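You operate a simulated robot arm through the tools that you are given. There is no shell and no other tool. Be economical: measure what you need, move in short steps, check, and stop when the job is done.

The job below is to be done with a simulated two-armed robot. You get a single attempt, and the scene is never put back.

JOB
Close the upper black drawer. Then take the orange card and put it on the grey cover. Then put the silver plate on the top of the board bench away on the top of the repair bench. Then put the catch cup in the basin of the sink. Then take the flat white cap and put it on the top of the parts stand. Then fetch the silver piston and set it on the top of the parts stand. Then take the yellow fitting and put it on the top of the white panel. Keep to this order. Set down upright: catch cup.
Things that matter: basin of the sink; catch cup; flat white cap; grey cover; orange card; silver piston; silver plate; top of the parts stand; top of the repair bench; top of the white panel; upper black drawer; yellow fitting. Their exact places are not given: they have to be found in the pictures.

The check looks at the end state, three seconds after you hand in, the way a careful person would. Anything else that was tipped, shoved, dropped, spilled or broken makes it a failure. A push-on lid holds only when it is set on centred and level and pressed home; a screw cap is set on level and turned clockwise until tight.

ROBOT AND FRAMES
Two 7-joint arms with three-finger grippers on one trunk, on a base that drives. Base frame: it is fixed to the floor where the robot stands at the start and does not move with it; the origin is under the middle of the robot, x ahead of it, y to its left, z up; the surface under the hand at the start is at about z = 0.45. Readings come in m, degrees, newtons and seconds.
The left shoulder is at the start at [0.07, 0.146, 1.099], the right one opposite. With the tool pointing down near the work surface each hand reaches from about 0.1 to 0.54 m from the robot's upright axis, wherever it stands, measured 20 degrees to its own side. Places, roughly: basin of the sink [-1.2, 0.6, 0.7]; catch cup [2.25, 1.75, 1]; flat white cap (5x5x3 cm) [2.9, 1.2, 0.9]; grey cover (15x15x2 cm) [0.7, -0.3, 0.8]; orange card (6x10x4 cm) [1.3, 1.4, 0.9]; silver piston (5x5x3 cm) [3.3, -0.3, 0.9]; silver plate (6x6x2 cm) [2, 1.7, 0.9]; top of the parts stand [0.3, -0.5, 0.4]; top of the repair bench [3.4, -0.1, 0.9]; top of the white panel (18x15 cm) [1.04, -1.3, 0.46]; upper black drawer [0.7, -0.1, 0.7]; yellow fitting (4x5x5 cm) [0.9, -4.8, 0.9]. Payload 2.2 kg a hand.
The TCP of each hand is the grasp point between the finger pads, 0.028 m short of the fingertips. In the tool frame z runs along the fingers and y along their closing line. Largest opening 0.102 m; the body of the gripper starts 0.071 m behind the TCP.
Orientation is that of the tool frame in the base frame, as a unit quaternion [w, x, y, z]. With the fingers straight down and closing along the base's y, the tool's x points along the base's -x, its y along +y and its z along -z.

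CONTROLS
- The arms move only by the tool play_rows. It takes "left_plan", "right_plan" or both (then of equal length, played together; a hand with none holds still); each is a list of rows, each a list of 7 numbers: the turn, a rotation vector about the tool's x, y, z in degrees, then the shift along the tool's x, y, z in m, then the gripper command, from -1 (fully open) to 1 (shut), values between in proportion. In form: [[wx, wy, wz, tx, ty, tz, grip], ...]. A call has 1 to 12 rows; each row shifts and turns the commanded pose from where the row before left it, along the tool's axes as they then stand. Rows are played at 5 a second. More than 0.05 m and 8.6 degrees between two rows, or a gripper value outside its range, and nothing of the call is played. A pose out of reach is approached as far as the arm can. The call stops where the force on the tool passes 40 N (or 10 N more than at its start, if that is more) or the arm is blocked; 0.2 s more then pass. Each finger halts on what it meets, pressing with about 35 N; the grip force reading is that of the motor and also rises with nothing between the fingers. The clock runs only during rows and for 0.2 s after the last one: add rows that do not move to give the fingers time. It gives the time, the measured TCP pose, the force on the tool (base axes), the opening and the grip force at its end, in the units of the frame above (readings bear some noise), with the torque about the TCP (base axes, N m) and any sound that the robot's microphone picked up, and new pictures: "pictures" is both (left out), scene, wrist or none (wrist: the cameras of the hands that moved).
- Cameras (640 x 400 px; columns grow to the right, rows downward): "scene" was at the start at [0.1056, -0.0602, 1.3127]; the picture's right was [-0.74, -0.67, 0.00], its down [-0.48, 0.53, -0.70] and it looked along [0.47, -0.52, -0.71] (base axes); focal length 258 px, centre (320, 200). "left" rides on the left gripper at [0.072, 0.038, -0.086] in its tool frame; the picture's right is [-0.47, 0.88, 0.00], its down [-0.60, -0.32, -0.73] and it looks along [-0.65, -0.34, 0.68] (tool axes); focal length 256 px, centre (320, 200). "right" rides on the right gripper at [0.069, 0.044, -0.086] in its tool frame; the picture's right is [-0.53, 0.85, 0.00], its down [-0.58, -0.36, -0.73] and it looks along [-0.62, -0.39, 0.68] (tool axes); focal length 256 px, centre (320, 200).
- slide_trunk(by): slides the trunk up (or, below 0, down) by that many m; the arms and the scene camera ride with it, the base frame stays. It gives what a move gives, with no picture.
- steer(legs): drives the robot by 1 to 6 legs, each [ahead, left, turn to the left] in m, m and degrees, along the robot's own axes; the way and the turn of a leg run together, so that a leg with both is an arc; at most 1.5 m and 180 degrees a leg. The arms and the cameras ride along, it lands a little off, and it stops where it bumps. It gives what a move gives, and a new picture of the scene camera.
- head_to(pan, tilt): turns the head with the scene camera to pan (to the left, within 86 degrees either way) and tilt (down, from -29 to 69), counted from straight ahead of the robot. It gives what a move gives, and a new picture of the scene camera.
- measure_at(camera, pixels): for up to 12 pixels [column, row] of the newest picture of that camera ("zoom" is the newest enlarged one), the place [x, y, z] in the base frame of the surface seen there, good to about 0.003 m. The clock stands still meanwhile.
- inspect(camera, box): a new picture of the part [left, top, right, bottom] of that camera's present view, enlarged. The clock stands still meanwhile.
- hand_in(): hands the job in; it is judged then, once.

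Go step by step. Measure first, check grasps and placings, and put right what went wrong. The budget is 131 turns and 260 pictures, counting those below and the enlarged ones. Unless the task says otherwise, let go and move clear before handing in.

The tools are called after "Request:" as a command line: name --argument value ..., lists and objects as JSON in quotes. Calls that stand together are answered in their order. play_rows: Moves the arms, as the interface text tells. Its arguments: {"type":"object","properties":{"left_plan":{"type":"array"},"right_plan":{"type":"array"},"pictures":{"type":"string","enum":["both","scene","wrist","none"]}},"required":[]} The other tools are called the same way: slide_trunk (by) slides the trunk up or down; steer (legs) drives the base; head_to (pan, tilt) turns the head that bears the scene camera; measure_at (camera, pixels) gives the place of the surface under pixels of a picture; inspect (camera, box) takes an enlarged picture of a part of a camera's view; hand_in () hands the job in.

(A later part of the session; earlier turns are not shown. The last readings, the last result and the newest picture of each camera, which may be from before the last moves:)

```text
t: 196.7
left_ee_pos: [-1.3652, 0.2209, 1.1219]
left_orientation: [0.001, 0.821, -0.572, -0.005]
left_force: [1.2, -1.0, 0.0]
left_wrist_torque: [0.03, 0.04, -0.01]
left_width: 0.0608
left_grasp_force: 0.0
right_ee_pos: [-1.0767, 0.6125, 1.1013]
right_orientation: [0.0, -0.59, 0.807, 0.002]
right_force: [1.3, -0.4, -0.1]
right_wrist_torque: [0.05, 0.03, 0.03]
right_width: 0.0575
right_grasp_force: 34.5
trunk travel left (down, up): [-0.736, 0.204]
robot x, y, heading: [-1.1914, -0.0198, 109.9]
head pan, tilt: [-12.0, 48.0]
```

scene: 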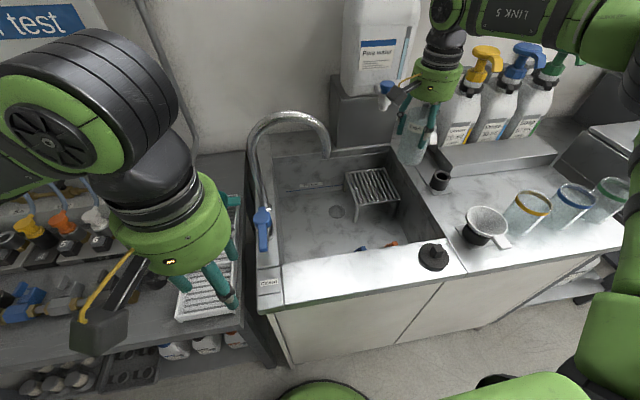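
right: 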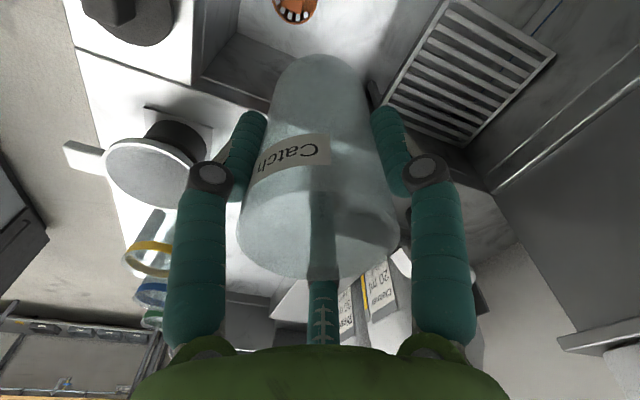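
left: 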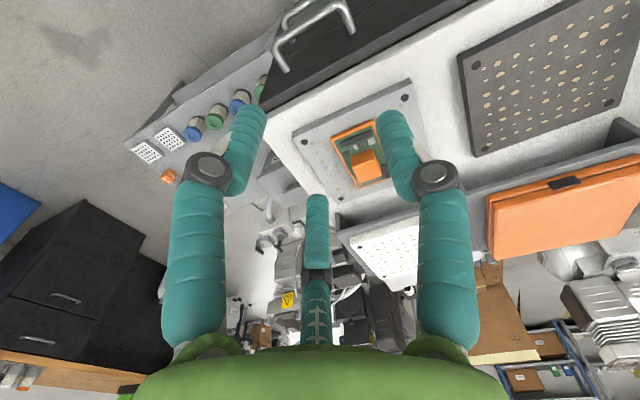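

Request:
play_rows --right_plan '[[0, 0, 0, -0.008, 0.029, 0, 1], [0, 0, 0, 0, 0, 0.04, 1], [0, 0, 0, 0, 0, 0.045, 1], [0, 0, 0, 0, 0, 0.045, 1], [0, 0, 0, 0, 0, 0, 1]]'

```text
t: 197.9
left_ee_pos: [-1.368, 0.2256, 1.1208]
left_orientation: [0.002, 0.82, -0.572, -0.002]
left_force: [0.3, 0.1, 0.0]
left_wrist_torque: [0.02, -0.04, 0.0]
left_width: 0.061
left_grasp_force: 0.0
right_ee_pos: [-1.0988, 0.6245, 0.9734]
right_orientation: [0.0, -0.591, 0.807, 0.001]
right_force: [0.7, 0.1, -0.1]
right_wrist_torque: [0.01, 0.02, 0.0]
right_width: 0.0577
right_grasp_force: 35.9
right hand out of reach, approached as far as the arm can: row 4
trunk travel left (down, up): [-0.736, 0.204]
robot x, y, heading: [-1.1949, -0.0196, 110.2]
head pan, tilt: [-12.0, 48.0]
```

scene: 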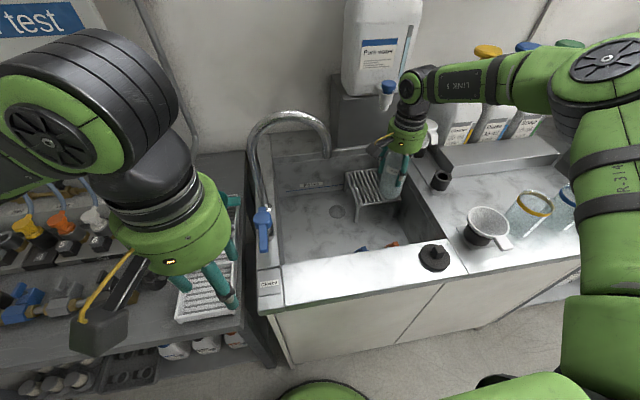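
right: 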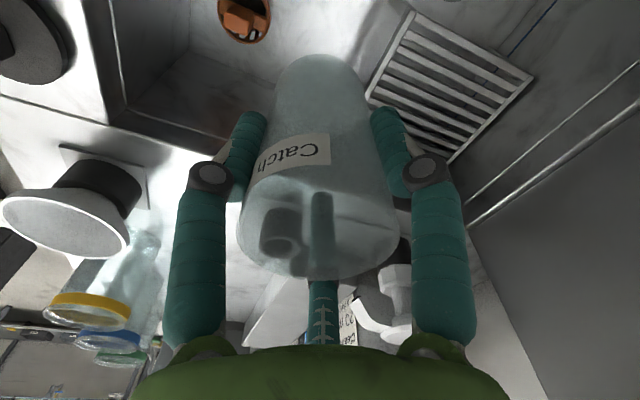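

The cup is exactly over its place; the remaining descent I can do with the trunk. First I measure the forearm and the pump bottles for clearance.

Request:
measure_at --camera "scene" --pixels '[[470, 85], [520, 75], [570, 65], [610, 65], [486, 50], [525, 47], [568, 45], [460, 125], [500, 140], [545, 120], [600, 180], [440, 140]]'

```text
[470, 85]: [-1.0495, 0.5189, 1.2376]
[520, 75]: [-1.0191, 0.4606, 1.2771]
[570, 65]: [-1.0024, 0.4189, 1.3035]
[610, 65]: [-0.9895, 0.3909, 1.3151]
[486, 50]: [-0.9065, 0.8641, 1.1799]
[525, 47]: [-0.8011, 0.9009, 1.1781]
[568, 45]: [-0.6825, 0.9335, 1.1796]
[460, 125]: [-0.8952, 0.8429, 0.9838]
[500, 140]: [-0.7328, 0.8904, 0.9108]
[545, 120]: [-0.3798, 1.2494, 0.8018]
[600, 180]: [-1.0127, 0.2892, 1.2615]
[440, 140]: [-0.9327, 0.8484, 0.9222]
```

The forearm is well clear. I raise and draw back the left hand, then lower the trunk in steps.

Request:
play_rows --left_plan '[[0, 0, 0, 0.03, 0, -0.035, -0.2], [0, 0, 0, 0.03, 0, -0.035, -0.2], [0, 0, 0, 0.02, 0, -0.04, -0.2], [0, 0, 0, 0, 0, -0.04, -0.2]]' --pictures "none"

Request:
slide_trunk --by -0.15

Request:
head_to --pan -15 --tilt 48

```text
t: 198.9
left_ee_pos: [-1.3444, 0.1505, 1.2727]
left_orientation: [0.003, 0.82, -0.573, -0.003]
left_force: [0.0, -0.6, -0.2]
left_wrist_torque: [0.04, -0.02, -0.02]
left_width: 0.0612
left_grasp_force: 0.0
right_ee_pos: [-1.1007, 0.625, 0.9737]
right_orientation: [0.0, -0.591, 0.807, 0.002]
right_force: [0.5, 0.1, 0.0]
right_wrist_torque: [0.04, -0.01, -0.01]
right_width: 0.0578
right_grasp_force: 35.5
trunk travel left (down, up): [-0.736, 0.204]
robot x, y, heading: [-1.1974, -0.0239, 109.8]
head pan, tilt: [-12.0, 48.0]
```

```text
t: 200.7
left_ee_pos: [-1.3452, 0.1505, 1.1214]
left_orientation: [0.002, 0.821, -0.571, -0.003]
left_force: [-0.1, -0.5, -0.5]
left_wrist_torque: [-0.02, 0.0, -0.01]
left_width: 0.0612
left_grasp_force: 0.0
right_ee_pos: [-1.0993, 0.6252, 0.8225]
right_orientation: [0.0, -0.591, 0.807, 0.002]
right_force: [0.5, 0.3, 0.9]
right_wrist_torque: [-0.01, 0.0, 0.02]
right_width: 0.0577
right_grasp_force: 34.3
trunk travel left (down, up): [-0.586, 0.354]
robot x, y, heading: [-1.1946, -0.0212, 110.1]
head pan, tilt: [-12.0, 48.0]
```

```text
t: 201.3
left_ee_pos: [-1.3432, 0.1515, 1.1209]
left_orientation: [0.003, 0.82, -0.572, -0.003]
left_force: [-0.5, -0.1, 0.1]
left_wrist_torque: [-0.03, -0.01, 0.02]
left_width: 0.0612
left_grasp_force: 0.1
right_ee_pos: [-1.0997, 0.6251, 0.8224]
right_orientation: [0.0, -0.591, 0.807, 0.001]
right_force: [0.5, -0.7, -0.9]
right_wrist_torque: [-0.03, 0.02, 0.0]
right_width: 0.0576
right_grasp_force: 34.9
trunk travel left (down, up): [-0.586, 0.354]
robot x, y, heading: [-1.1958, -0.0222, 110.1]
head pan, tilt: [-15.0, 48.0]
```

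scene: 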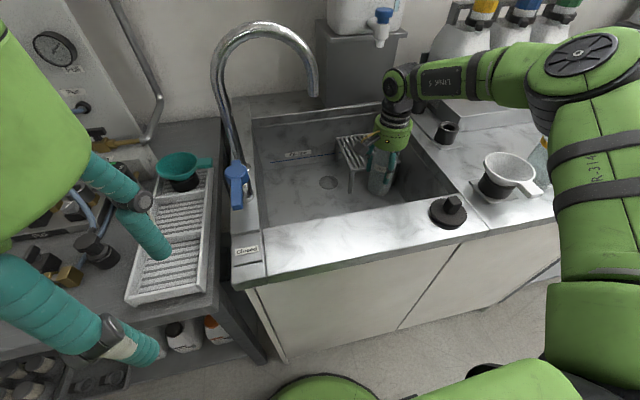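

Cup bottom is at z≈0.74, floor 0.66. I lower 7 cm more with the trunk.

Request:
slide_trunk --by -0.072

Request:
play_rows --right_plan '[[0, 0, 0, 0, 0, 0.003, 1], [0, 0, 0, 0, 0, 0.002, 1]]'

```text
t: 202.4
left_ee_pos: [-1.3438, 0.1512, 1.0491]
left_orientation: [0.002, 0.82, -0.572, -0.003]
left_force: [-0.2, -0.6, -1.0]
left_wrist_torque: [-0.02, -0.01, 0.01]
left_width: 0.0612
left_grasp_force: 0.0
right_ee_pos: [-1.0995, 0.6249, 0.7505]
right_orientation: [0.0, -0.59, 0.807, 0.002]
right_force: [-0.1, 0.0, -0.3]
right_wrist_torque: [0.0, -0.01, 0.0]
right_width: 0.0576
right_grasp_force: 34.7
trunk travel left (down, up): [-0.514, 0.426]
robot x, y, heading: [-1.1957, -0.0219, 109.8]
head pan, tilt: [-15.0, 48.0]
```

```text
t: 203.0
left_ee_pos: [-1.3434, 0.1526, 1.05]
left_orientation: [0.003, 0.82, -0.573, -0.003]
left_force: [-0.6, -0.5, -0.8]
left_wrist_torque: [0.0, 0.01, -0.05]
left_width: 0.0611
left_grasp_force: 0.0
right_ee_pos: [-1.0996, 0.6254, 0.7459]
right_orientation: [0.001, -0.591, 0.806, 0.002]
right_force: [0.3, -0.1, -0.7]
right_wrist_torque: [0.01, -0.02, 0.0]
right_width: 0.0574
right_grasp_force: 35.3
trunk travel left (down, up): [-0.514, 0.426]
robot x, y, heading: [-1.1902, -0.0206, 110.3]
head pan, tilt: [-15.0, 48.0]
```

scene: 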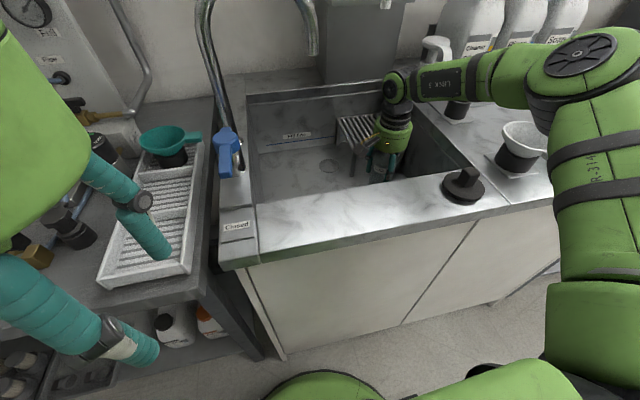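
right: 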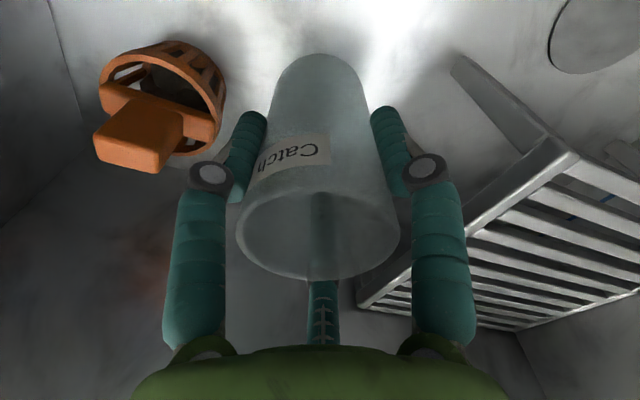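

About 2–4 mm left. I lower until contact is felt, then open only a little because of the rack at the right finger.

Request:
play_rows --right_plan '[[0, 0, 0, 0, 0, 0.002, 1], [0, 0, 0, 0, 0, 0.002, 1], [0, 0, 0, 0, 0, 0, 1]]' --pictures "none"

```text
t: 203.8
left_ee_pos: [-1.3433, 0.1511, 1.049]
left_orientation: [0.003, 0.82, -0.572, -0.003]
left_force: [0.3, -0.5, 0.0]
left_wrist_torque: [0.0, 0.01, 0.02]
left_width: 0.0611
left_grasp_force: 0.1
right_ee_pos: [-1.0983, 0.6237, 0.7434]
right_orientation: [0.0, -0.591, 0.807, 0.002]
right_force: [0.3, 0.5, -0.2]
right_wrist_torque: [0.0, -0.02, 0.01]
right_width: 0.0577
right_grasp_force: 35.0
right hand out of reach, approached as far as the arm can: row 2
trunk travel left (down, up): [-0.514, 0.426]
robot x, y, heading: [-1.1924, -0.0219, 110.1]
head pan, tilt: [-15.0, 48.0]
```

Request:
slide_trunk --by -0.003

```text
t: 204.3
left_ee_pos: [-1.3437, 0.1502, 1.0468]
left_orientation: [0.002, 0.82, -0.572, -0.002]
left_force: [-0.2, 0.5, 0.0]
left_wrist_torque: [0.01, 0.03, -0.02]
left_width: 0.0613
left_grasp_force: 0.0
right_ee_pos: [-1.0978, 0.6227, 0.7422]
right_orientation: [0.001, -0.591, 0.807, 0.003]
right_force: [1.2, 0.3, 8.4]
right_wrist_torque: [-0.3, -0.18, 0.05]
right_width: 0.0578
right_grasp_force: 35.0
trunk travel left (down, up): [-0.511, 0.429]
robot x, y, heading: [-1.193, -0.0214, 109.9]
head pan, tilt: [-15.0, 48.0]
```

Contact at 8 N: the cup stands on the basin floor. I release slightly and look.

Request:
play_rows --right_plan '[[0, 0, 0, 0, 0, 0, 0.0], [0, 0, 0, 0, 0, 0, -0.3], [0, 0, 0, 0, 0, 0, -0.45], [0, 0, 0, 0, 0, 0, -0.45]]' --pictures "wrist"

Request:
slide_trunk --by 0.2

Request:
head_to --pan -15 --tilt 50

```text
t: 205.3
left_ee_pos: [-1.3434, 0.1515, 1.0469]
left_orientation: [0.002, 0.82, -0.572, -0.002]
left_force: [0.3, 0.1, 0.6]
left_wrist_torque: [0.0, -0.01, 0.01]
left_width: 0.0612
left_grasp_force: 0.1
right_ee_pos: [-1.0986, 0.6244, 0.7398]
right_orientation: [0.0, -0.591, 0.807, 0.003]
right_force: [0.0, -0.3, -0.8]
right_wrist_torque: [0.01, 0.01, 0.0]
right_width: 0.0739
right_grasp_force: 0.1
trunk travel left (down, up): [-0.511, 0.429]
robot x, y, heading: [-1.1968, -0.0171, 110.1]
head pan, tilt: [-15.0, 48.0]
```

right: 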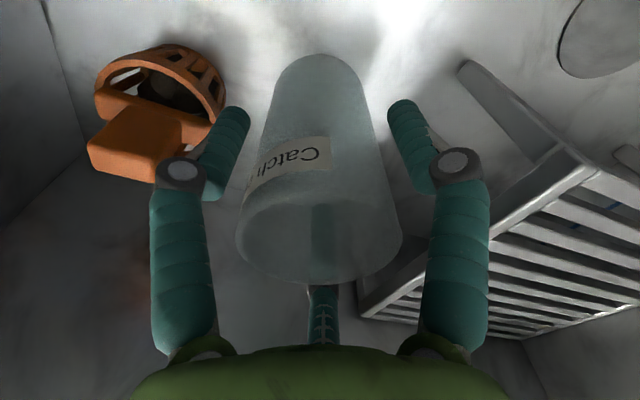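

```text
t: 207.5
left_ee_pos: [-1.3433, 0.1517, 1.2464]
left_orientation: [0.002, 0.82, -0.573, -0.003]
left_force: [-0.3, 0.1, -1.1]
left_wrist_torque: [0.01, 0.01, 0.0]
left_width: 0.0612
left_grasp_force: 0.2
right_ee_pos: [-1.099, 0.6237, 0.9398]
right_orientation: [0.0, -0.591, 0.806, 0.002]
right_force: [-0.7, -0.3, -1.2]
right_wrist_torque: [-0.01, 0.03, 0.02]
right_width: 0.074
right_grasp_force: 0.0
trunk travel left (down, up): [-0.711, 0.229]
robot x, y, heading: [-1.1911, -0.0195, 110.0]
head pan, tilt: [-15.0, 48.0]
```

```text
t: 208.1
left_ee_pos: [-1.3433, 0.1524, 1.2463]
left_orientation: [0.003, 0.82, -0.573, -0.003]
left_force: [-0.7, 0.1, -0.4]
left_wrist_torque: [0.01, 0.01, -0.02]
left_width: 0.0612
left_grasp_force: 0.0
right_ee_pos: [-1.0995, 0.6248, 0.9402]
right_orientation: [0.0, -0.59, 0.807, 0.002]
right_force: [-0.2, 0.1, 0.8]
right_wrist_torque: [0.02, 0.0, 0.0]
right_width: 0.0742
right_grasp_force: 0.1
trunk travel left (down, up): [-0.711, 0.229]
robot x, y, heading: [-1.1895, -0.0207, 110.0]
head pan, tilt: [-15.0, 50.0]
```

scene: 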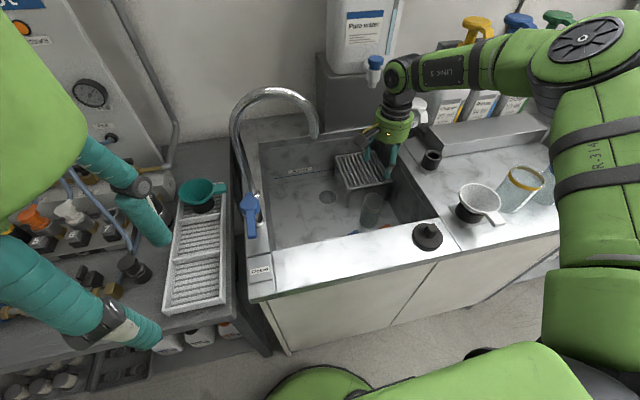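

The catch cup stands upright in the basin (370,210). I raise the trunk, draw the arm back and back the robot away.

Request:
slide_trunk --by 0.1

Request:
play_rows --right_plan '[[0, 0, 0, 0.0357, -0.0275, 0, -0.45], [0, 0, 0, 0.0357, -0.0275, 0, -0.45], [0, 0, 0, 0.0357, -0.0275, -0.01, -0.45], [0, 0, 0, 0.0357, -0.0275, -0.01, -1], [0, 0, 0, 0.0357, -0.0275, 0, -1], [0, 0, 0, 0.0357, -0.0275, 0, -1]]' --pictures "scene"

Request:
inspect --camera "scene" --box '[240, 110, 460, 270]'

```text
t: 209.4
left_ee_pos: [-1.3439, 0.1516, 1.3476]
left_orientation: [0.002, 0.82, -0.572, -0.002]
left_force: [0.3, -0.8, -0.6]
left_wrist_torque: [0.02, -0.02, 0.0]
left_width: 0.0611
left_grasp_force: 0.0
right_ee_pos: [-1.0978, 0.6241, 1.04]
right_orientation: [0.0, -0.591, 0.807, 0.002]
right_force: [0.3, -1.1, -0.3]
right_wrist_torque: [0.0, 0.01, 0.02]
right_width: 0.074
right_grasp_force: 0.1
trunk travel left (down, up): [-0.811, 0.129]
robot x, y, heading: [-1.1906, -0.0212, 109.9]
head pan, tilt: [-15.0, 50.0]
```

```text
t: 210.8
left_ee_pos: [-1.3422, 0.1492, 1.3464]
left_orientation: [0.001, 0.82, -0.572, -0.002]
left_force: [-0.7, -0.7, -0.6]
left_wrist_torque: [0.01, 0.0, -0.01]
left_width: 0.0611
left_grasp_force: 0.0
right_ee_pos: [-1.0056, 0.3675, 1.0577]
right_orientation: [0.0, -0.591, 0.807, 0.003]
right_force: [-0.3, -0.1, 0.3]
right_wrist_torque: [0.06, 0.03, 0.0]
right_width: 0.1019
right_grasp_force: 0.0
trunk travel left (down, up): [-0.811, 0.129]
robot x, y, heading: [-1.1922, -0.0176, 110.1]
head pan, tilt: [-15.0, 50.0]
```

scene: 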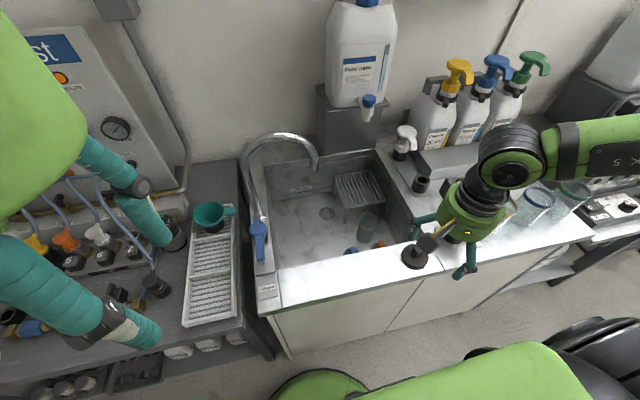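

```text
2.50 times, centred on (350, 190) of scene
```

zoom: 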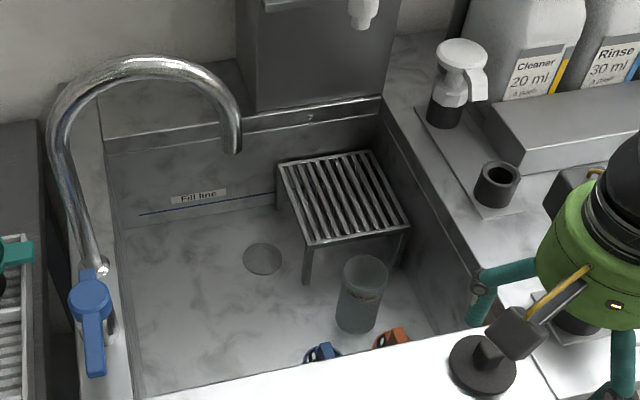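

The cup stands upright between rack and baskets. Now I back off, turn east, and drive to look for the flat white cap.

Request:
steer --legs '[[-0.3, 0, 0], [0, 0, -110], [1.5, 0.5, 0], [1.4, 0.2, 0]]'

Request:
head_to --pan 35 --tilt 25

```text
refused: leg 3 is longer than a leg can be; nothing moved
```

```text
t: 212.0
left_ee_pos: [-1.343, 0.1512, 1.3474]
left_orientation: [0.002, 0.82, -0.572, -0.003]
left_force: [-0.9, -0.1, -0.2]
left_wrist_torque: [-0.03, -0.01, 0.0]
left_width: 0.0612
left_grasp_force: 0.1
right_ee_pos: [-1.006, 0.3675, 1.0568]
right_orientation: [-0.001, -0.591, 0.807, 0.002]
right_force: [-0.2, 0.9, 0.0]
right_wrist_torque: [-0.02, -0.01, -0.01]
right_width: 0.1018
right_grasp_force: 0.1
trunk travel left (down, up): [-0.811, 0.129]
robot x, y, heading: [-1.1934, -0.0222, 109.8]
head pan, tilt: [35.0, 25.0]
```

scene: 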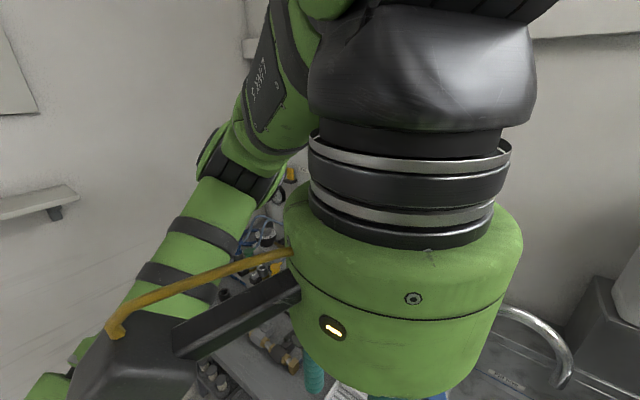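

A leg was too long. I back off and turn first, then put the left hand back to a normal posture and drive on.

Request:
steer --legs '[[-0.3, 0, 0], [0, 0, -110], [1.3, 0.3, 0], [1.4, 0.3, 0]]'

Request:
play_rows --left_plan '[[0, 0, 0, -0.02, 0, 0.04, -1], [0, 0, 0, -0.02, 0, 0.04, -1], [0, 0, 0, -0.02, 0, 0.04, -1], [0, 0, 0, -0.02, 0, 0.04, -1], [0, 0, 0, 0, 0, 0.04, -1]]' --pictures "none"

Request:
head_to --pan 20 --tilt 30

```text
t: 223.1
left_ee_pos: [0.0006, -0.1068, 1.3465]
left_orientation: [0.002, 0.035, 0.999, 0.003]
left_force: [-0.9, 0.2, -0.1]
left_wrist_torque: [0.01, -0.05, 0.0]
left_width: 0.0613
left_grasp_force: 0.1
right_ee_pos: [0.0598, -0.5043, 1.0572]
right_orientation: [0.002, 0.356, 0.935, 0.0]
right_force: [-1.2, 0.4, -0.1]
right_wrist_torque: [-0.05, -0.03, 0.01]
right_width: 0.1017
right_grasp_force: 0.0
trunk travel left (down, up): [-0.811, 0.129]
robot x, y, heading: [-0.2162, -0.1753, -4.1]
head pan, tilt: [35.0, 25.0]
stopped in leg 3: the robot was blocked; the commanded pose is now the measured one
```

scene: 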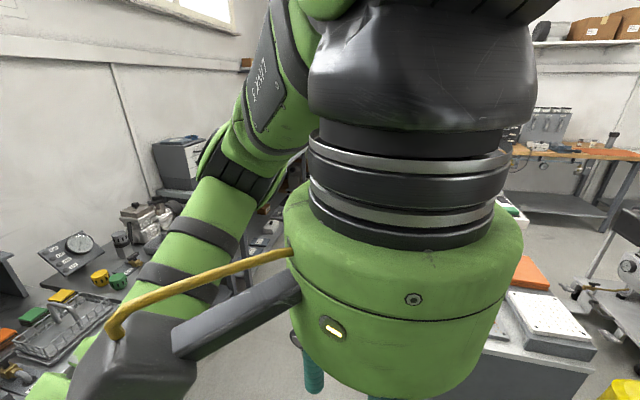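

```text
t: 224.3
left_ee_pos: [0.0834, -0.1075, 1.1463]
left_orientation: [0.002, 0.036, 0.999, 0.003]
left_force: [0.7, 0.2, -0.6]
left_wrist_torque: [-0.01, 0.0, 0.0]
left_width: 0.1018
left_grasp_force: 0.1
right_ee_pos: [0.0626, -0.5042, 1.0575]
right_orientation: [0.002, 0.356, 0.934, 0.001]
right_force: [-0.6, 0.1, 0.7]
right_wrist_torque: [0.0, -0.05, -0.01]
right_width: 0.102
right_grasp_force: 0.0
trunk travel left (down, up): [-0.811, 0.129]
robot x, y, heading: [-0.2164, -0.1773, -4.1]
head pan, tilt: [35.0, 25.0]
```

```text
t: 225.1
left_ee_pos: [0.0827, -0.1082, 1.1456]
left_orientation: [0.0, 0.035, 0.999, 0.003]
left_force: [-0.7, 0.5, -0.6]
left_wrist_torque: [0.03, -0.01, 0.01]
left_width: 0.1022
left_grasp_force: 0.1
right_ee_pos: [0.0626, -0.5048, 1.0574]
right_orientation: [0.002, 0.356, 0.934, 0.001]
right_force: [0.6, 0.7, -1.4]
right_wrist_torque: [-0.01, 0.0, -0.01]
right_width: 0.102
right_grasp_force: 0.1
trunk travel left (down, up): [-0.811, 0.129]
robot x, y, heading: [-0.2187, -0.174, -4.2]
head pan, tilt: [20.0, 30.0]
```

scene: 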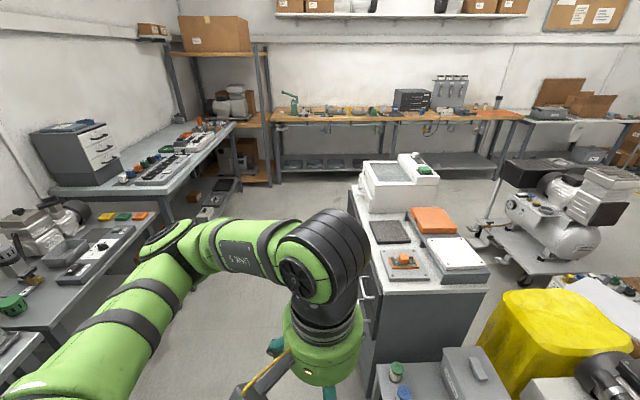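

I was blocked at about [-0.22,-0.18], likely by the parts stand. I look at the stand to check nothing was upset.

Request:
head_to --pan -45 --tilt 45

```text
t: 226.5
left_ee_pos: [0.0835, -0.1087, 1.1456]
left_orientation: [0.002, 0.034, 0.999, 0.003]
left_force: [-0.6, -0.4, -0.3]
left_wrist_torque: [0.05, 0.01, 0.0]
left_width: 0.1018
left_grasp_force: 0.1
right_ee_pos: [0.0607, -0.5052, 1.0574]
right_orientation: [0.001, 0.357, 0.934, 0.002]
right_force: [-0.1, 0.8, -0.5]
right_wrist_torque: [-0.01, -0.01, 0.02]
right_width: 0.1021
right_grasp_force: 0.1
trunk travel left (down, up): [-0.811, 0.129]
robot x, y, heading: [-0.2172, -0.1747, -4.0]
head pan, tilt: [-45.0, 45.0]
```

scene: 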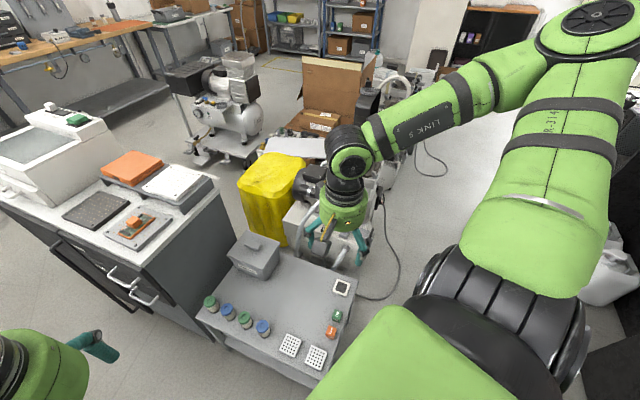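

The stand's items are all upright. I measure a few to confirm nothing moved and find the stand's free area.

Request:
measure_at --camera "scene" --pixels '[[210, 301], [263, 325], [290, 345], [330, 335], [340, 287], [285, 295], [262, 300], [310, 300], [205, 325], [330, 375], [300, 315], [255, 245]]'

Request:
inspect --camera "scene" --box '[180, 220, 400, 390]'

```text
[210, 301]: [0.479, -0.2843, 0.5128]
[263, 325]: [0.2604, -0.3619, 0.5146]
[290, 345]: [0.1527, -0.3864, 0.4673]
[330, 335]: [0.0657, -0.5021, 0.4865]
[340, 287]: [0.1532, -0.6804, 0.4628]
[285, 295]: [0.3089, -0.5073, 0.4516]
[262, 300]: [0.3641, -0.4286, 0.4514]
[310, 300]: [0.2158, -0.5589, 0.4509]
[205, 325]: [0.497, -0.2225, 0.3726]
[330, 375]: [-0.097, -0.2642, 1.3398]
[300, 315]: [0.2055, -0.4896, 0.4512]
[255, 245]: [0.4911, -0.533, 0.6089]
```

```text
2.35 times, centred on (290, 305) of scene
```

zoom: 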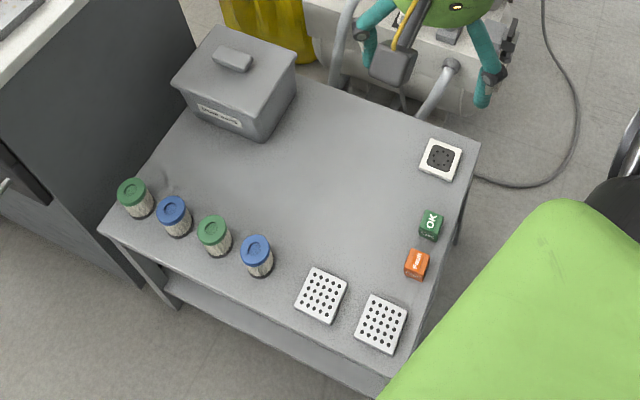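

Items are in place. I back off the stand, move left, and drive up the corridor to the east.

Request:
steer --legs '[[-0.1, 0, 0], [0, 0.4, 0], [0, 0, 12], [1.0, 0.1, 0], [1.3, 0, 0]]'

Request:
head_to --pan 18 --tilt 28

```text
t: 241.2
left_ee_pos: [2.2442, 0.6989, 1.1456]
left_orientation: [0.001, -0.044, 0.999, 0.004]
left_force: [0.4, -0.2, -0.3]
left_wrist_torque: [0.0, -0.01, -0.01]
left_width: 0.1018
left_grasp_force: 0.1
right_ee_pos: [2.2871, 0.3057, 1.057]
right_orientation: [0.002, 0.28, 0.96, 0.001]
right_force: [0.0, 0.4, 1.3]
right_wrist_torque: [0.03, -0.02, -0.03]
right_width: 0.102
right_grasp_force: 0.1
trunk travel left (down, up): [-0.811, 0.129]
robot x, y, heading: [1.9573, 0.5846, 5.1]
head pan, tilt: [-45.0, 45.0]
```

scene: 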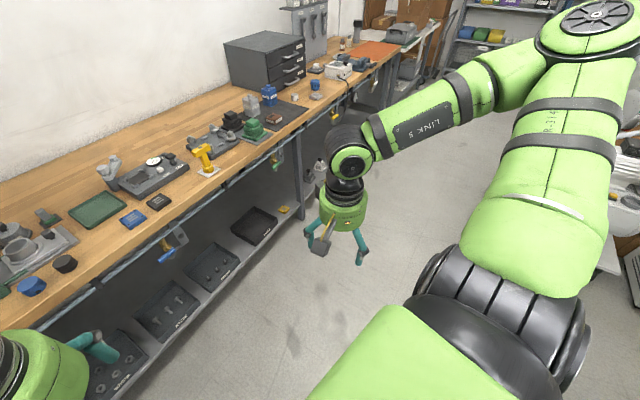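

```text
t: 242.6
left_ee_pos: [2.245, 0.699, 1.1462]
left_orientation: [0.0, -0.045, 0.999, 0.004]
left_force: [0.8, 0.2, 0.8]
left_wrist_torque: [-0.03, 0.0, -0.01]
left_width: 0.1019
left_grasp_force: 0.1
right_ee_pos: [2.2875, 0.3047, 1.0568]
right_orientation: [0.002, 0.281, 0.96, 0.002]
right_force: [0.0, 0.0, -0.5]
right_wrist_torque: [0.02, 0.0, 0.0]
right_width: 0.1021
right_grasp_force: 0.1
trunk travel left (down, up): [-0.811, 0.129]
robot x, y, heading: [1.9618, 0.5885, 4.9]
head pan, tilt: [18.0, 28.0]
```

scene: 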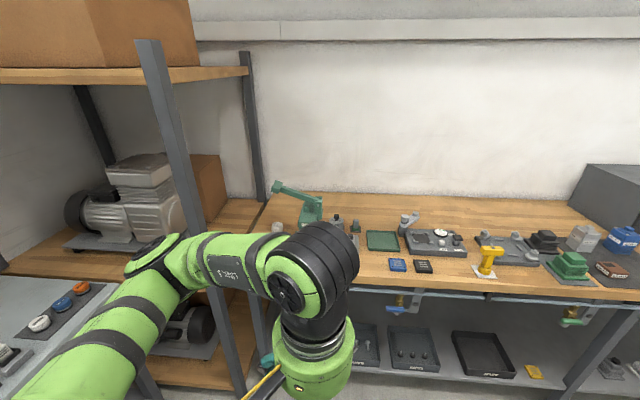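

Request:
inspect --camera "scene" --box '[220, 165, 380, 265]'

Request:
measure_at --camera "scene" --pixels '[[277, 228], [285, 223], [262, 255], [310, 205], [200, 200], [265, 330], [355, 255], [255, 215]]'

```text
4.00 times, centred on (300, 215) of scene
```

zoom: 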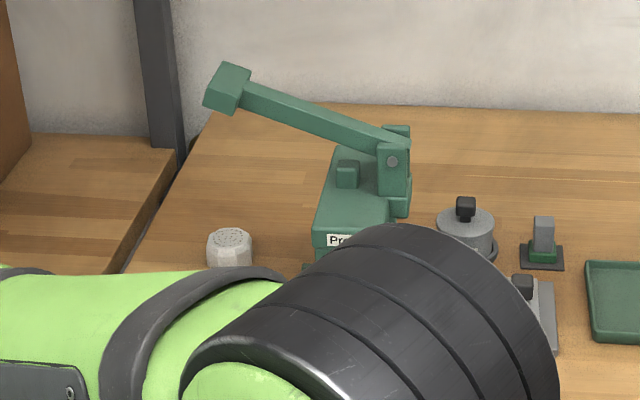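

```text
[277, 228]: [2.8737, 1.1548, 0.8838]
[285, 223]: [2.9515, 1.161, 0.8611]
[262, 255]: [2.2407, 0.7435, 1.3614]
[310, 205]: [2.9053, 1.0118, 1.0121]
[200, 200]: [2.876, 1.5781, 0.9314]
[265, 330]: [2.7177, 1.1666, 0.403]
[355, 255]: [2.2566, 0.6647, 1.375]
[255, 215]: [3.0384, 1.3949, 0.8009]
```

The flat white cap is at about [2.885,1.16], z top ≈0.89, left of the green press. I'll approach with heading ~85° so the right arm reaches it and the rack post stays clear; trunk up first.

Request:
slide_trunk --by 0.08

Request:
steer --legs '[[0.22, 0, 0], [0, 0, 80], [0, -0.2, 0]]'

Request:
head_to --pan -45 --tilt 40

```text
t: 243.7
left_ee_pos: [2.2454, 0.698, 1.2254]
left_orientation: [0.001, -0.045, 0.999, 0.004]
left_force: [-0.4, 0.1, 0.2]
left_wrist_torque: [0.02, 0.02, 0.03]
left_width: 0.102
left_grasp_force: 0.0
right_ee_pos: [2.2863, 0.3052, 1.1363]
right_orientation: [0.001, 0.281, 0.96, 0.002]
right_force: [0.3, 0.3, -0.3]
right_wrist_torque: [0.0, 0.03, 0.03]
right_width: 0.102
right_grasp_force: 0.0
trunk travel left (down, up): [-0.891, 0.049]
robot x, y, heading: [1.959, 0.5884, 5.0]
head pan, tilt: [18.0, 28.0]
```

```text
t: 250.1
left_ee_pos: [2.3148, 0.8916, 1.2264]
left_orientation: [-0.001, -0.683, 0.73, 0.002]
left_force: [0.0, -1.1, -0.1]
left_wrist_torque: [0.0, -0.03, 0.03]
left_width: 0.102
left_grasp_force: 0.1
right_ee_pos: [2.7129, 0.8726, 1.1384]
right_orientation: [0.003, -0.411, 0.912, 0.001]
right_force: [-0.5, -0.1, 0.1]
right_wrist_torque: [0.0, -0.03, 0.0]
right_width: 0.1021
right_grasp_force: 0.0
trunk travel left (down, up): [-0.891, 0.049]
robot x, y, heading: [2.3885, 0.5933, 86.1]
head pan, tilt: [18.0, 28.0]
```

scene: 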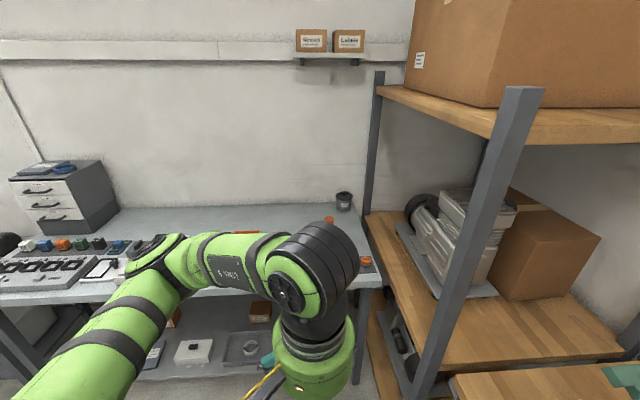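

```text
t: 251.5
left_ee_pos: [2.3179, 0.8926, 1.2257]
left_orientation: [-0.002, -0.683, 0.731, 0.003]
left_force: [0.0, -0.4, 0.4]
left_wrist_torque: [-0.01, -0.03, 0.04]
left_width: 0.1021
left_grasp_force: 0.1
right_ee_pos: [2.7138, 0.8711, 1.137]
right_orientation: [0.0, -0.41, 0.912, 0.002]
right_force: [-0.3, 0.7, -0.1]
right_wrist_torque: [-0.01, 0.03, 0.0]
right_width: 0.1021
right_grasp_force: 0.1
trunk travel left (down, up): [-0.891, 0.049]
robot x, y, heading: [2.3849, 0.5946, 85.9]
head pan, tilt: [-45.0, 40.0]
```

scene: 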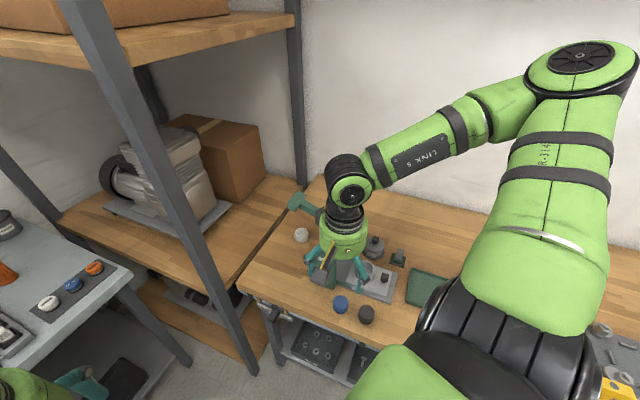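

The cap is at (302,235); the press lever end at (300,203). I enlarge and measure.

Request:
inspect --camera "scene" --box '[260, 170, 420, 320]'

Request:
measure_at --camera "scene" --pixels '[[302, 232], [302, 241], [296, 234], [308, 234], [300, 202], [312, 212], [325, 260], [170, 170], [341, 303]]'

```text
2.67 times, centred on (340, 245) of scene
```

zoom: 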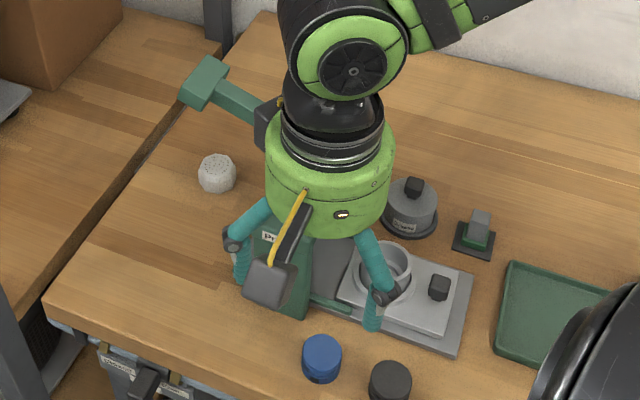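

```text
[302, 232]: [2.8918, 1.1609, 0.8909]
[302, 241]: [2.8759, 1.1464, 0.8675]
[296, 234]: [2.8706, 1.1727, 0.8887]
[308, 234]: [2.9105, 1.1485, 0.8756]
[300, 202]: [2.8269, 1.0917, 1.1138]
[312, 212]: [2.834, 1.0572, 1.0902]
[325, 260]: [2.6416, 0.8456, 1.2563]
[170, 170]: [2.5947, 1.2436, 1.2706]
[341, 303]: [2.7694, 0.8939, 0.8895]
```

The lever end is near the cap (about 9 cm), so clearance matters. I look with the right wrist camera.

Request:
inspect --camera "right" --box '[0, 0, 640, 400]'

```text
1.00 times, centred on (320, 200) of right (not enlarged: the box is as wide or as high as the picture)
```

zoom: 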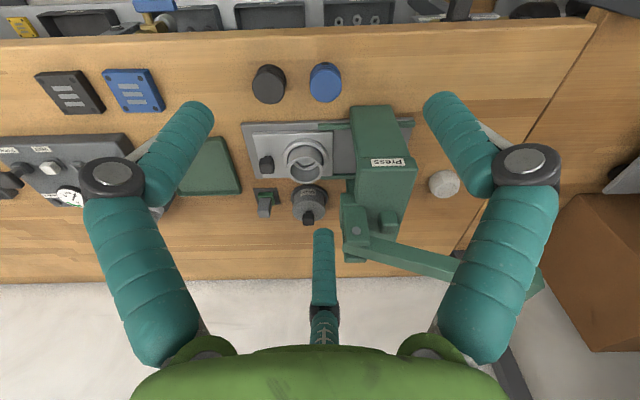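

Request:
measure_at --camera "right" --pixels '[[535, 283], [442, 265], [410, 255], [358, 232], [445, 175], [443, 185], [432, 185], [456, 185], [380, 125], [405, 215], [445, 197], [346, 215]]'

```text
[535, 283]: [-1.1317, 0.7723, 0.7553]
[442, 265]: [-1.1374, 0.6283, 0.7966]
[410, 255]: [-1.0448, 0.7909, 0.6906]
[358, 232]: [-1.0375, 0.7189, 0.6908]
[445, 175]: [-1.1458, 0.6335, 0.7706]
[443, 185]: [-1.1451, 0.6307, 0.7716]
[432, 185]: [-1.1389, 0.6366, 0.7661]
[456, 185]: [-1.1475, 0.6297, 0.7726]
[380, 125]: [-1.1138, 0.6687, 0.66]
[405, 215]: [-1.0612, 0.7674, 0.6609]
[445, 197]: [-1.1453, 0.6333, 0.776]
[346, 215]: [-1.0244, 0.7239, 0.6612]
```

That used the older right picture; I measure on the zoom picture instead.

Request:
measure_at --camera "zoom" --pixels '[[535, 283], [442, 265], [410, 255], [358, 232], [445, 175], [443, 185], [432, 185], [456, 185], [380, 125], [405, 215], [445, 197], [540, 270]]'

```text
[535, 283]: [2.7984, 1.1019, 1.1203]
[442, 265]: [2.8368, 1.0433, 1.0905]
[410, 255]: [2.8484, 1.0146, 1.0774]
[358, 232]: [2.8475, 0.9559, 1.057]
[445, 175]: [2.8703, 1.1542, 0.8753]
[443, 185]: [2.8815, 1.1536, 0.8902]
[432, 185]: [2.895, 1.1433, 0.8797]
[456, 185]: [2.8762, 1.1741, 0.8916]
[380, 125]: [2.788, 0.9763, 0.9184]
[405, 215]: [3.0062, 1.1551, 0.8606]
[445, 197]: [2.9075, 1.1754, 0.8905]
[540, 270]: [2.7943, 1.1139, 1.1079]
```

Lever end is at [2.80–2.83,1.10,1.12], cap centre [2.892,1.165]. I raise up, come 7 cm closer, then turn the tool to heading 0° (camera away from the lever) with a 10° lean away.

Request:
slide_trunk --by 0.045

Request:
play_rows --right_plan '[[0, 0, 0, 0, 0, -0.04, -1], [0, 0, 8, 0, 0, 0, -1], [0, 0, 8, 0, 0, 0, -1], [0, 0, 8, 0, 0, 0, -1], [0, 0, 8, 0, 0, 0, -1], [0, 0, 8, 0, 0, 0, -1], [0, 0, 8, 0, 0, 0, -1], [0, 5, 0, 0, 0, 0, -1], [0, 5, 0, 0, 0, 0, -1]]' --pictures "none"

Request:
steer --legs '[[0.03, -0.07, 0]]'

```text
t: 252.3
left_ee_pos: [2.3191, 0.892, 1.2706]
left_orientation: [-0.002, -0.683, 0.73, 0.003]
left_force: [0.3, 0.7, -0.3]
left_wrist_torque: [-0.01, 0.01, 0.03]
left_width: 0.102
left_grasp_force: 0.1
right_ee_pos: [2.7155, 0.8717, 1.1819]
right_orientation: [-0.001, -0.411, 0.912, 0.002]
right_force: [-1.0, 0.0, 0.7]
right_wrist_torque: [-0.01, 0.03, -0.03]
right_width: 0.1019
right_grasp_force: 0.0
trunk travel left (down, up): [-0.936, 0.004]
robot x, y, heading: [2.3844, 0.5921, 85.9]
head pan, tilt: [-45.0, 40.0]
```

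```text
t: 254.3
left_ee_pos: [2.3207, 0.8906, 1.2703]
left_orientation: [-0.002, -0.683, 0.73, 0.003]
left_force: [-0.1, 0.9, 0.4]
left_wrist_torque: [-0.03, 0.01, 0.01]
left_width: 0.1018
left_grasp_force: 0.1
right_ee_pos: [2.7157, 0.8724, 1.2224]
right_orientation: [-0.088, -0.005, 0.996, 0.001]
right_force: [0.2, 0.0, 0.2]
right_wrist_torque: [0.02, 0.05, -0.01]
right_width: 0.1019
right_grasp_force: 0.1
trunk travel left (down, up): [-0.936, 0.004]
robot x, y, heading: [2.3874, 0.5921, 85.9]
head pan, tilt: [-45.0, 40.0]
```

```text
t: 255.4
left_ee_pos: [2.3832, 0.9141, 1.2717]
left_orientation: [0.002, -0.683, 0.73, 0.003]
left_force: [-0.7, -0.2, 0.8]
left_wrist_torque: [0.01, -0.08, 0.01]
left_width: 0.102
left_grasp_force: 0.0
right_ee_pos: [2.7794, 0.8939, 1.2256]
right_orientation: [-0.084, -0.005, 0.996, 0.003]
right_force: [-0.8, -0.4, -0.2]
right_wrist_torque: [0.06, -0.13, 0.0]
right_width: 0.1019
right_grasp_force: 0.0
trunk travel left (down, up): [-0.936, 0.004]
robot x, y, heading: [2.4597, 0.6172, 86.0]
head pan, tilt: [-45.0, 40.0]
```

scene: 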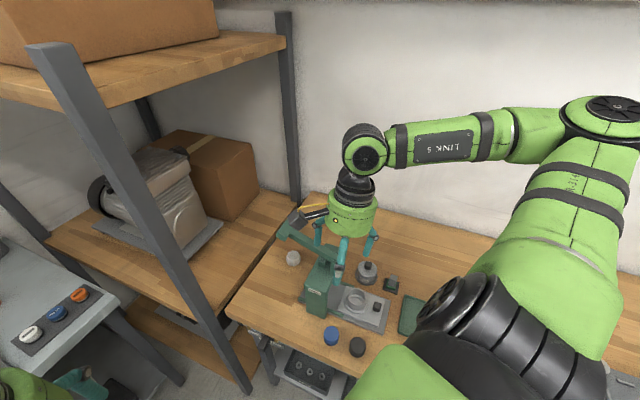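

Request:
play_rows --right_plan '[[0, 0, 0, -0.0185, 0.045, -0.0033, -1], [0, 0, 0, -0.0185, 0.045, -0.0033, -1], [0, 0, 0, -0.0185, 0.045, -0.0033, -1], [0, 0, 0, -0.0185, 0.045, -0.0033, -0.6], [0, 0, 0, -0.0185, 0.045, -0.0033, -0.6], [0, 0, 0, -0.0185, 0.045, -0.0033, -0.6], [0, 0, 0, 0, 0, 0, -0.6]]'

```text
t: 257.0
left_ee_pos: [2.3942, 0.916, 1.2711]
left_orientation: [-0.003, -0.683, 0.73, 0.004]
left_force: [1.2, 0.3, 0.7]
left_wrist_torque: [0.02, 0.0, 0.0]
left_width: 0.1019
left_grasp_force: 0.0
right_ee_pos: [2.8972, 1.1658, 1.2233]
right_orientation: [-0.088, -0.005, 0.996, 0.001]
right_force: [-0.7, -0.6, -0.1]
right_wrist_torque: [0.01, 0.01, 0.02]
right_width: 0.0816
right_grasp_force: 0.1
trunk travel left (down, up): [-0.936, 0.004]
robot x, y, heading: [2.4579, 0.6123, 86.0]
head pan, tilt: [-45.0, 40.0]
```

scene: 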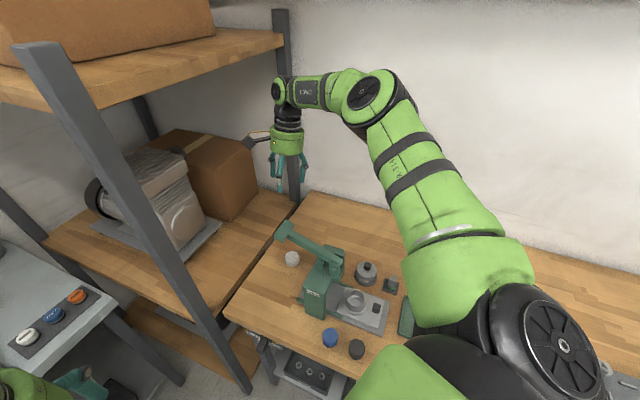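
right: 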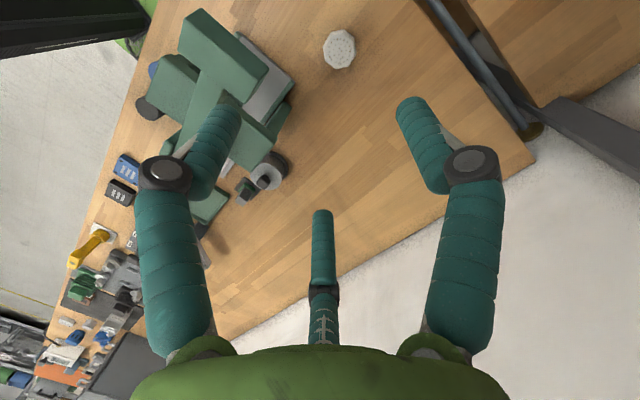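

Above the cap. I measure the cap and lever in this wrist view.

Request:
measure_at --camera "right" --pixels '[[339, 35], [339, 50], [326, 48], [353, 48], [340, 62], [200, 20], [255, 60], [190, 45], [230, 50], [265, 75]]'

```text
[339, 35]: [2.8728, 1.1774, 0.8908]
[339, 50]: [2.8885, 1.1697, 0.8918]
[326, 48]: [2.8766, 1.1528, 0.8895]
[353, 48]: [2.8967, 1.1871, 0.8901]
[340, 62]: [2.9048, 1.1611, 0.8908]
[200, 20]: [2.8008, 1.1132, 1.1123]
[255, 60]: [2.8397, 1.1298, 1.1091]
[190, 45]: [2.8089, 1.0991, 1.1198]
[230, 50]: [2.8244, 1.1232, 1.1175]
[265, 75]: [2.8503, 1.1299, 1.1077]
```

The lever corner reaches [2.85,1.13], so I increase the lean to 18°, centre on the cap [2.8885,1.1695], and go down 15 cm with the trunk.

Request:
play_rows --right_plan '[[0, 4, 0, 0, 0, 0, -0.6], [0, 4, 0, 0, 0, 0, -0.6], [0, 0, 0, 0.0083, 0.0037, 0.0027, -0.6], [0, 0, 0, 0, 0, 0, -0.6]]' --pictures "none"

Request:
slide_trunk --by -0.15

Request:
inspect --camera "right" --box '[0, 0, 640, 400]'

Request:
inspect --camera "scene" --box '[210, 60, 450, 300]'

```text
t: 258.0
left_ee_pos: [2.3917, 0.9169, 1.2706]
left_orientation: [-0.003, -0.684, 0.73, 0.003]
left_force: [0.9, 0.1, -0.1]
left_wrist_torque: [-0.02, -0.04, 0.02]
left_width: 0.102
left_grasp_force: 0.0
right_ee_pos: [2.8843, 1.1653, 1.2276]
right_orientation: [-0.156, -0.004, 0.988, 0.002]
right_force: [-0.1, 0.1, 0.2]
right_wrist_torque: [0.01, -0.03, 0.0]
right_width: 0.0814
right_grasp_force: 0.1
right hand out of reach, approached as far as the arm can: row 2
trunk travel left (down, up): [-0.936, 0.004]
robot x, y, heading: [2.4577, 0.616, 86.0]
head pan, tilt: [-45.0, 40.0]
```

```text
t: 259.7
left_ee_pos: [2.3908, 0.9198, 1.1201]
left_orientation: [-0.003, -0.683, 0.731, 0.001]
left_force: [-0.1, -0.2, -0.3]
left_wrist_torque: [-0.01, -0.02, 0.01]
left_width: 0.1023
left_grasp_force: 0.1
right_ee_pos: [2.8802, 1.1692, 1.0771]
right_orientation: [-0.156, -0.003, 0.988, 0.004]
right_force: [-5.0, 16.0, 2.8]
right_wrist_torque: [-0.06, 0.22, -0.84]
right_width: 0.0794
right_grasp_force: 0.2
trunk travel left (down, up): [-0.786, 0.154]
robot x, y, heading: [2.4572, 0.6138, 86.5]
head pan, tilt: [-45.0, 40.0]
```

```text
1.00 times, centred on (320, 200) of right (not enlarged: the box is as wide or as high as the picture)
```

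zoom: 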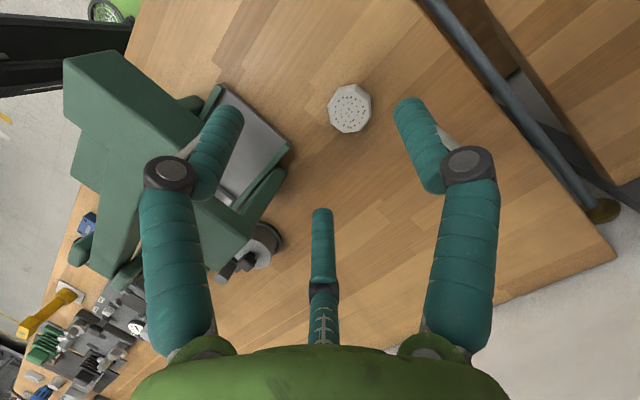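

```text
1.67 times, centred on (330, 180) of scene
```

zoom: 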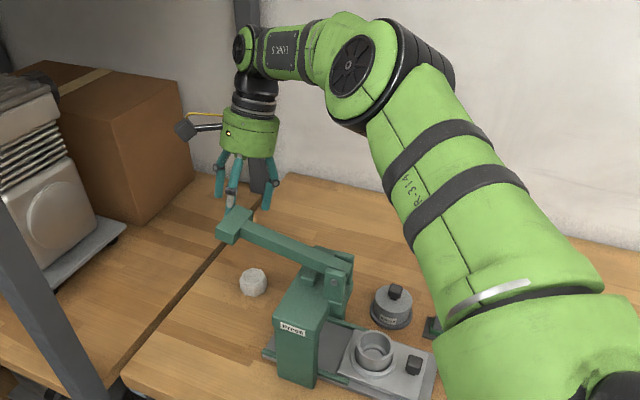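

The south finger has touched the lever (16 N). I raise at once.

Request:
slide_trunk --by 0.1

Request:
inspect --camera "right" --box '[0, 0, 640, 400]'

Request:
measure_at --camera "zoom" --pixels '[[340, 65], [330, 60], [352, 62], [200, 60], [150, 100], [120, 80], [240, 100], [260, 110], [220, 80], [90, 60]]'

```text
t: 261.1
left_ee_pos: [2.3935, 0.9166, 1.2197]
left_orientation: [-0.001, -0.684, 0.73, 0.003]
left_force: [0.3, -0.6, 0.6]
left_wrist_torque: [0.0, 0.0, 0.01]
left_width: 0.1018
left_grasp_force: 0.0
right_ee_pos: [2.8839, 1.1641, 1.1767]
right_orientation: [-0.156, -0.003, 0.988, 0.002]
right_force: [0.1, -0.3, 0.0]
right_wrist_torque: [-0.03, 0.01, 0.0]
right_width: 0.0815
right_grasp_force: 0.1
trunk travel left (down, up): [-0.886, 0.054]
robot x, y, heading: [2.4627, 0.615, 85.7]
head pan, tilt: [-45.0, 40.0]
```

```text
1.00 times, centred on (320, 200) of right (not enlarged: the box is as wide or as high as the picture)
```

zoom: 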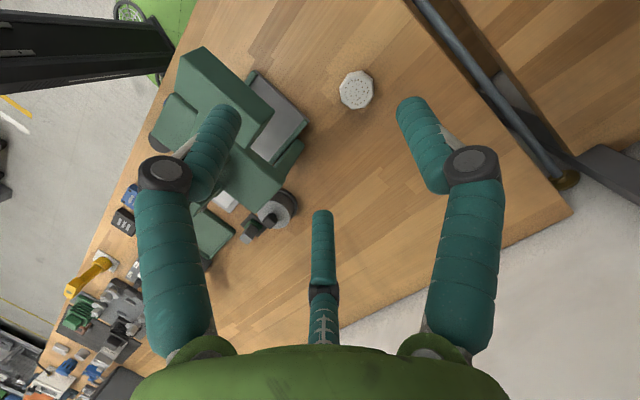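

```text
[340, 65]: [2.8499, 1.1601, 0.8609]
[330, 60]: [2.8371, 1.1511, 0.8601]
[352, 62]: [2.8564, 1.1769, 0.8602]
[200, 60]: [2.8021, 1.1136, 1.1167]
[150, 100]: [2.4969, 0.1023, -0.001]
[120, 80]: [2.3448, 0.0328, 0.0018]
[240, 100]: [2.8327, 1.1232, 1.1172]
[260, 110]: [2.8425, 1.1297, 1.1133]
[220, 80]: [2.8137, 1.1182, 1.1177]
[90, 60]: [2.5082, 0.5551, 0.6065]
```

The lever has not moved. I will instead descend 7 cm east of the cap (clear of the lever) and slide in. I check what lies there.

Request:
measure_at --camera "zoom" --pixels '[[357, 90], [356, 75], [343, 92], [371, 88], [280, 205], [290, 210], [275, 185], [350, 170], [330, 140], [255, 215]]'

```text
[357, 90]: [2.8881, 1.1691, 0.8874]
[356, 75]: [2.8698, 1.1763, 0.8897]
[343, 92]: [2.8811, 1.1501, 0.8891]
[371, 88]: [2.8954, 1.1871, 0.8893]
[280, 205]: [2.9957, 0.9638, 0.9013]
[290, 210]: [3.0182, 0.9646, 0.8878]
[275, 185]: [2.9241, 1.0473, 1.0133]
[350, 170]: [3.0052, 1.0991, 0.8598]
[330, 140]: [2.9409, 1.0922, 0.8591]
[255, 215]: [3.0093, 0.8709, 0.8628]
```

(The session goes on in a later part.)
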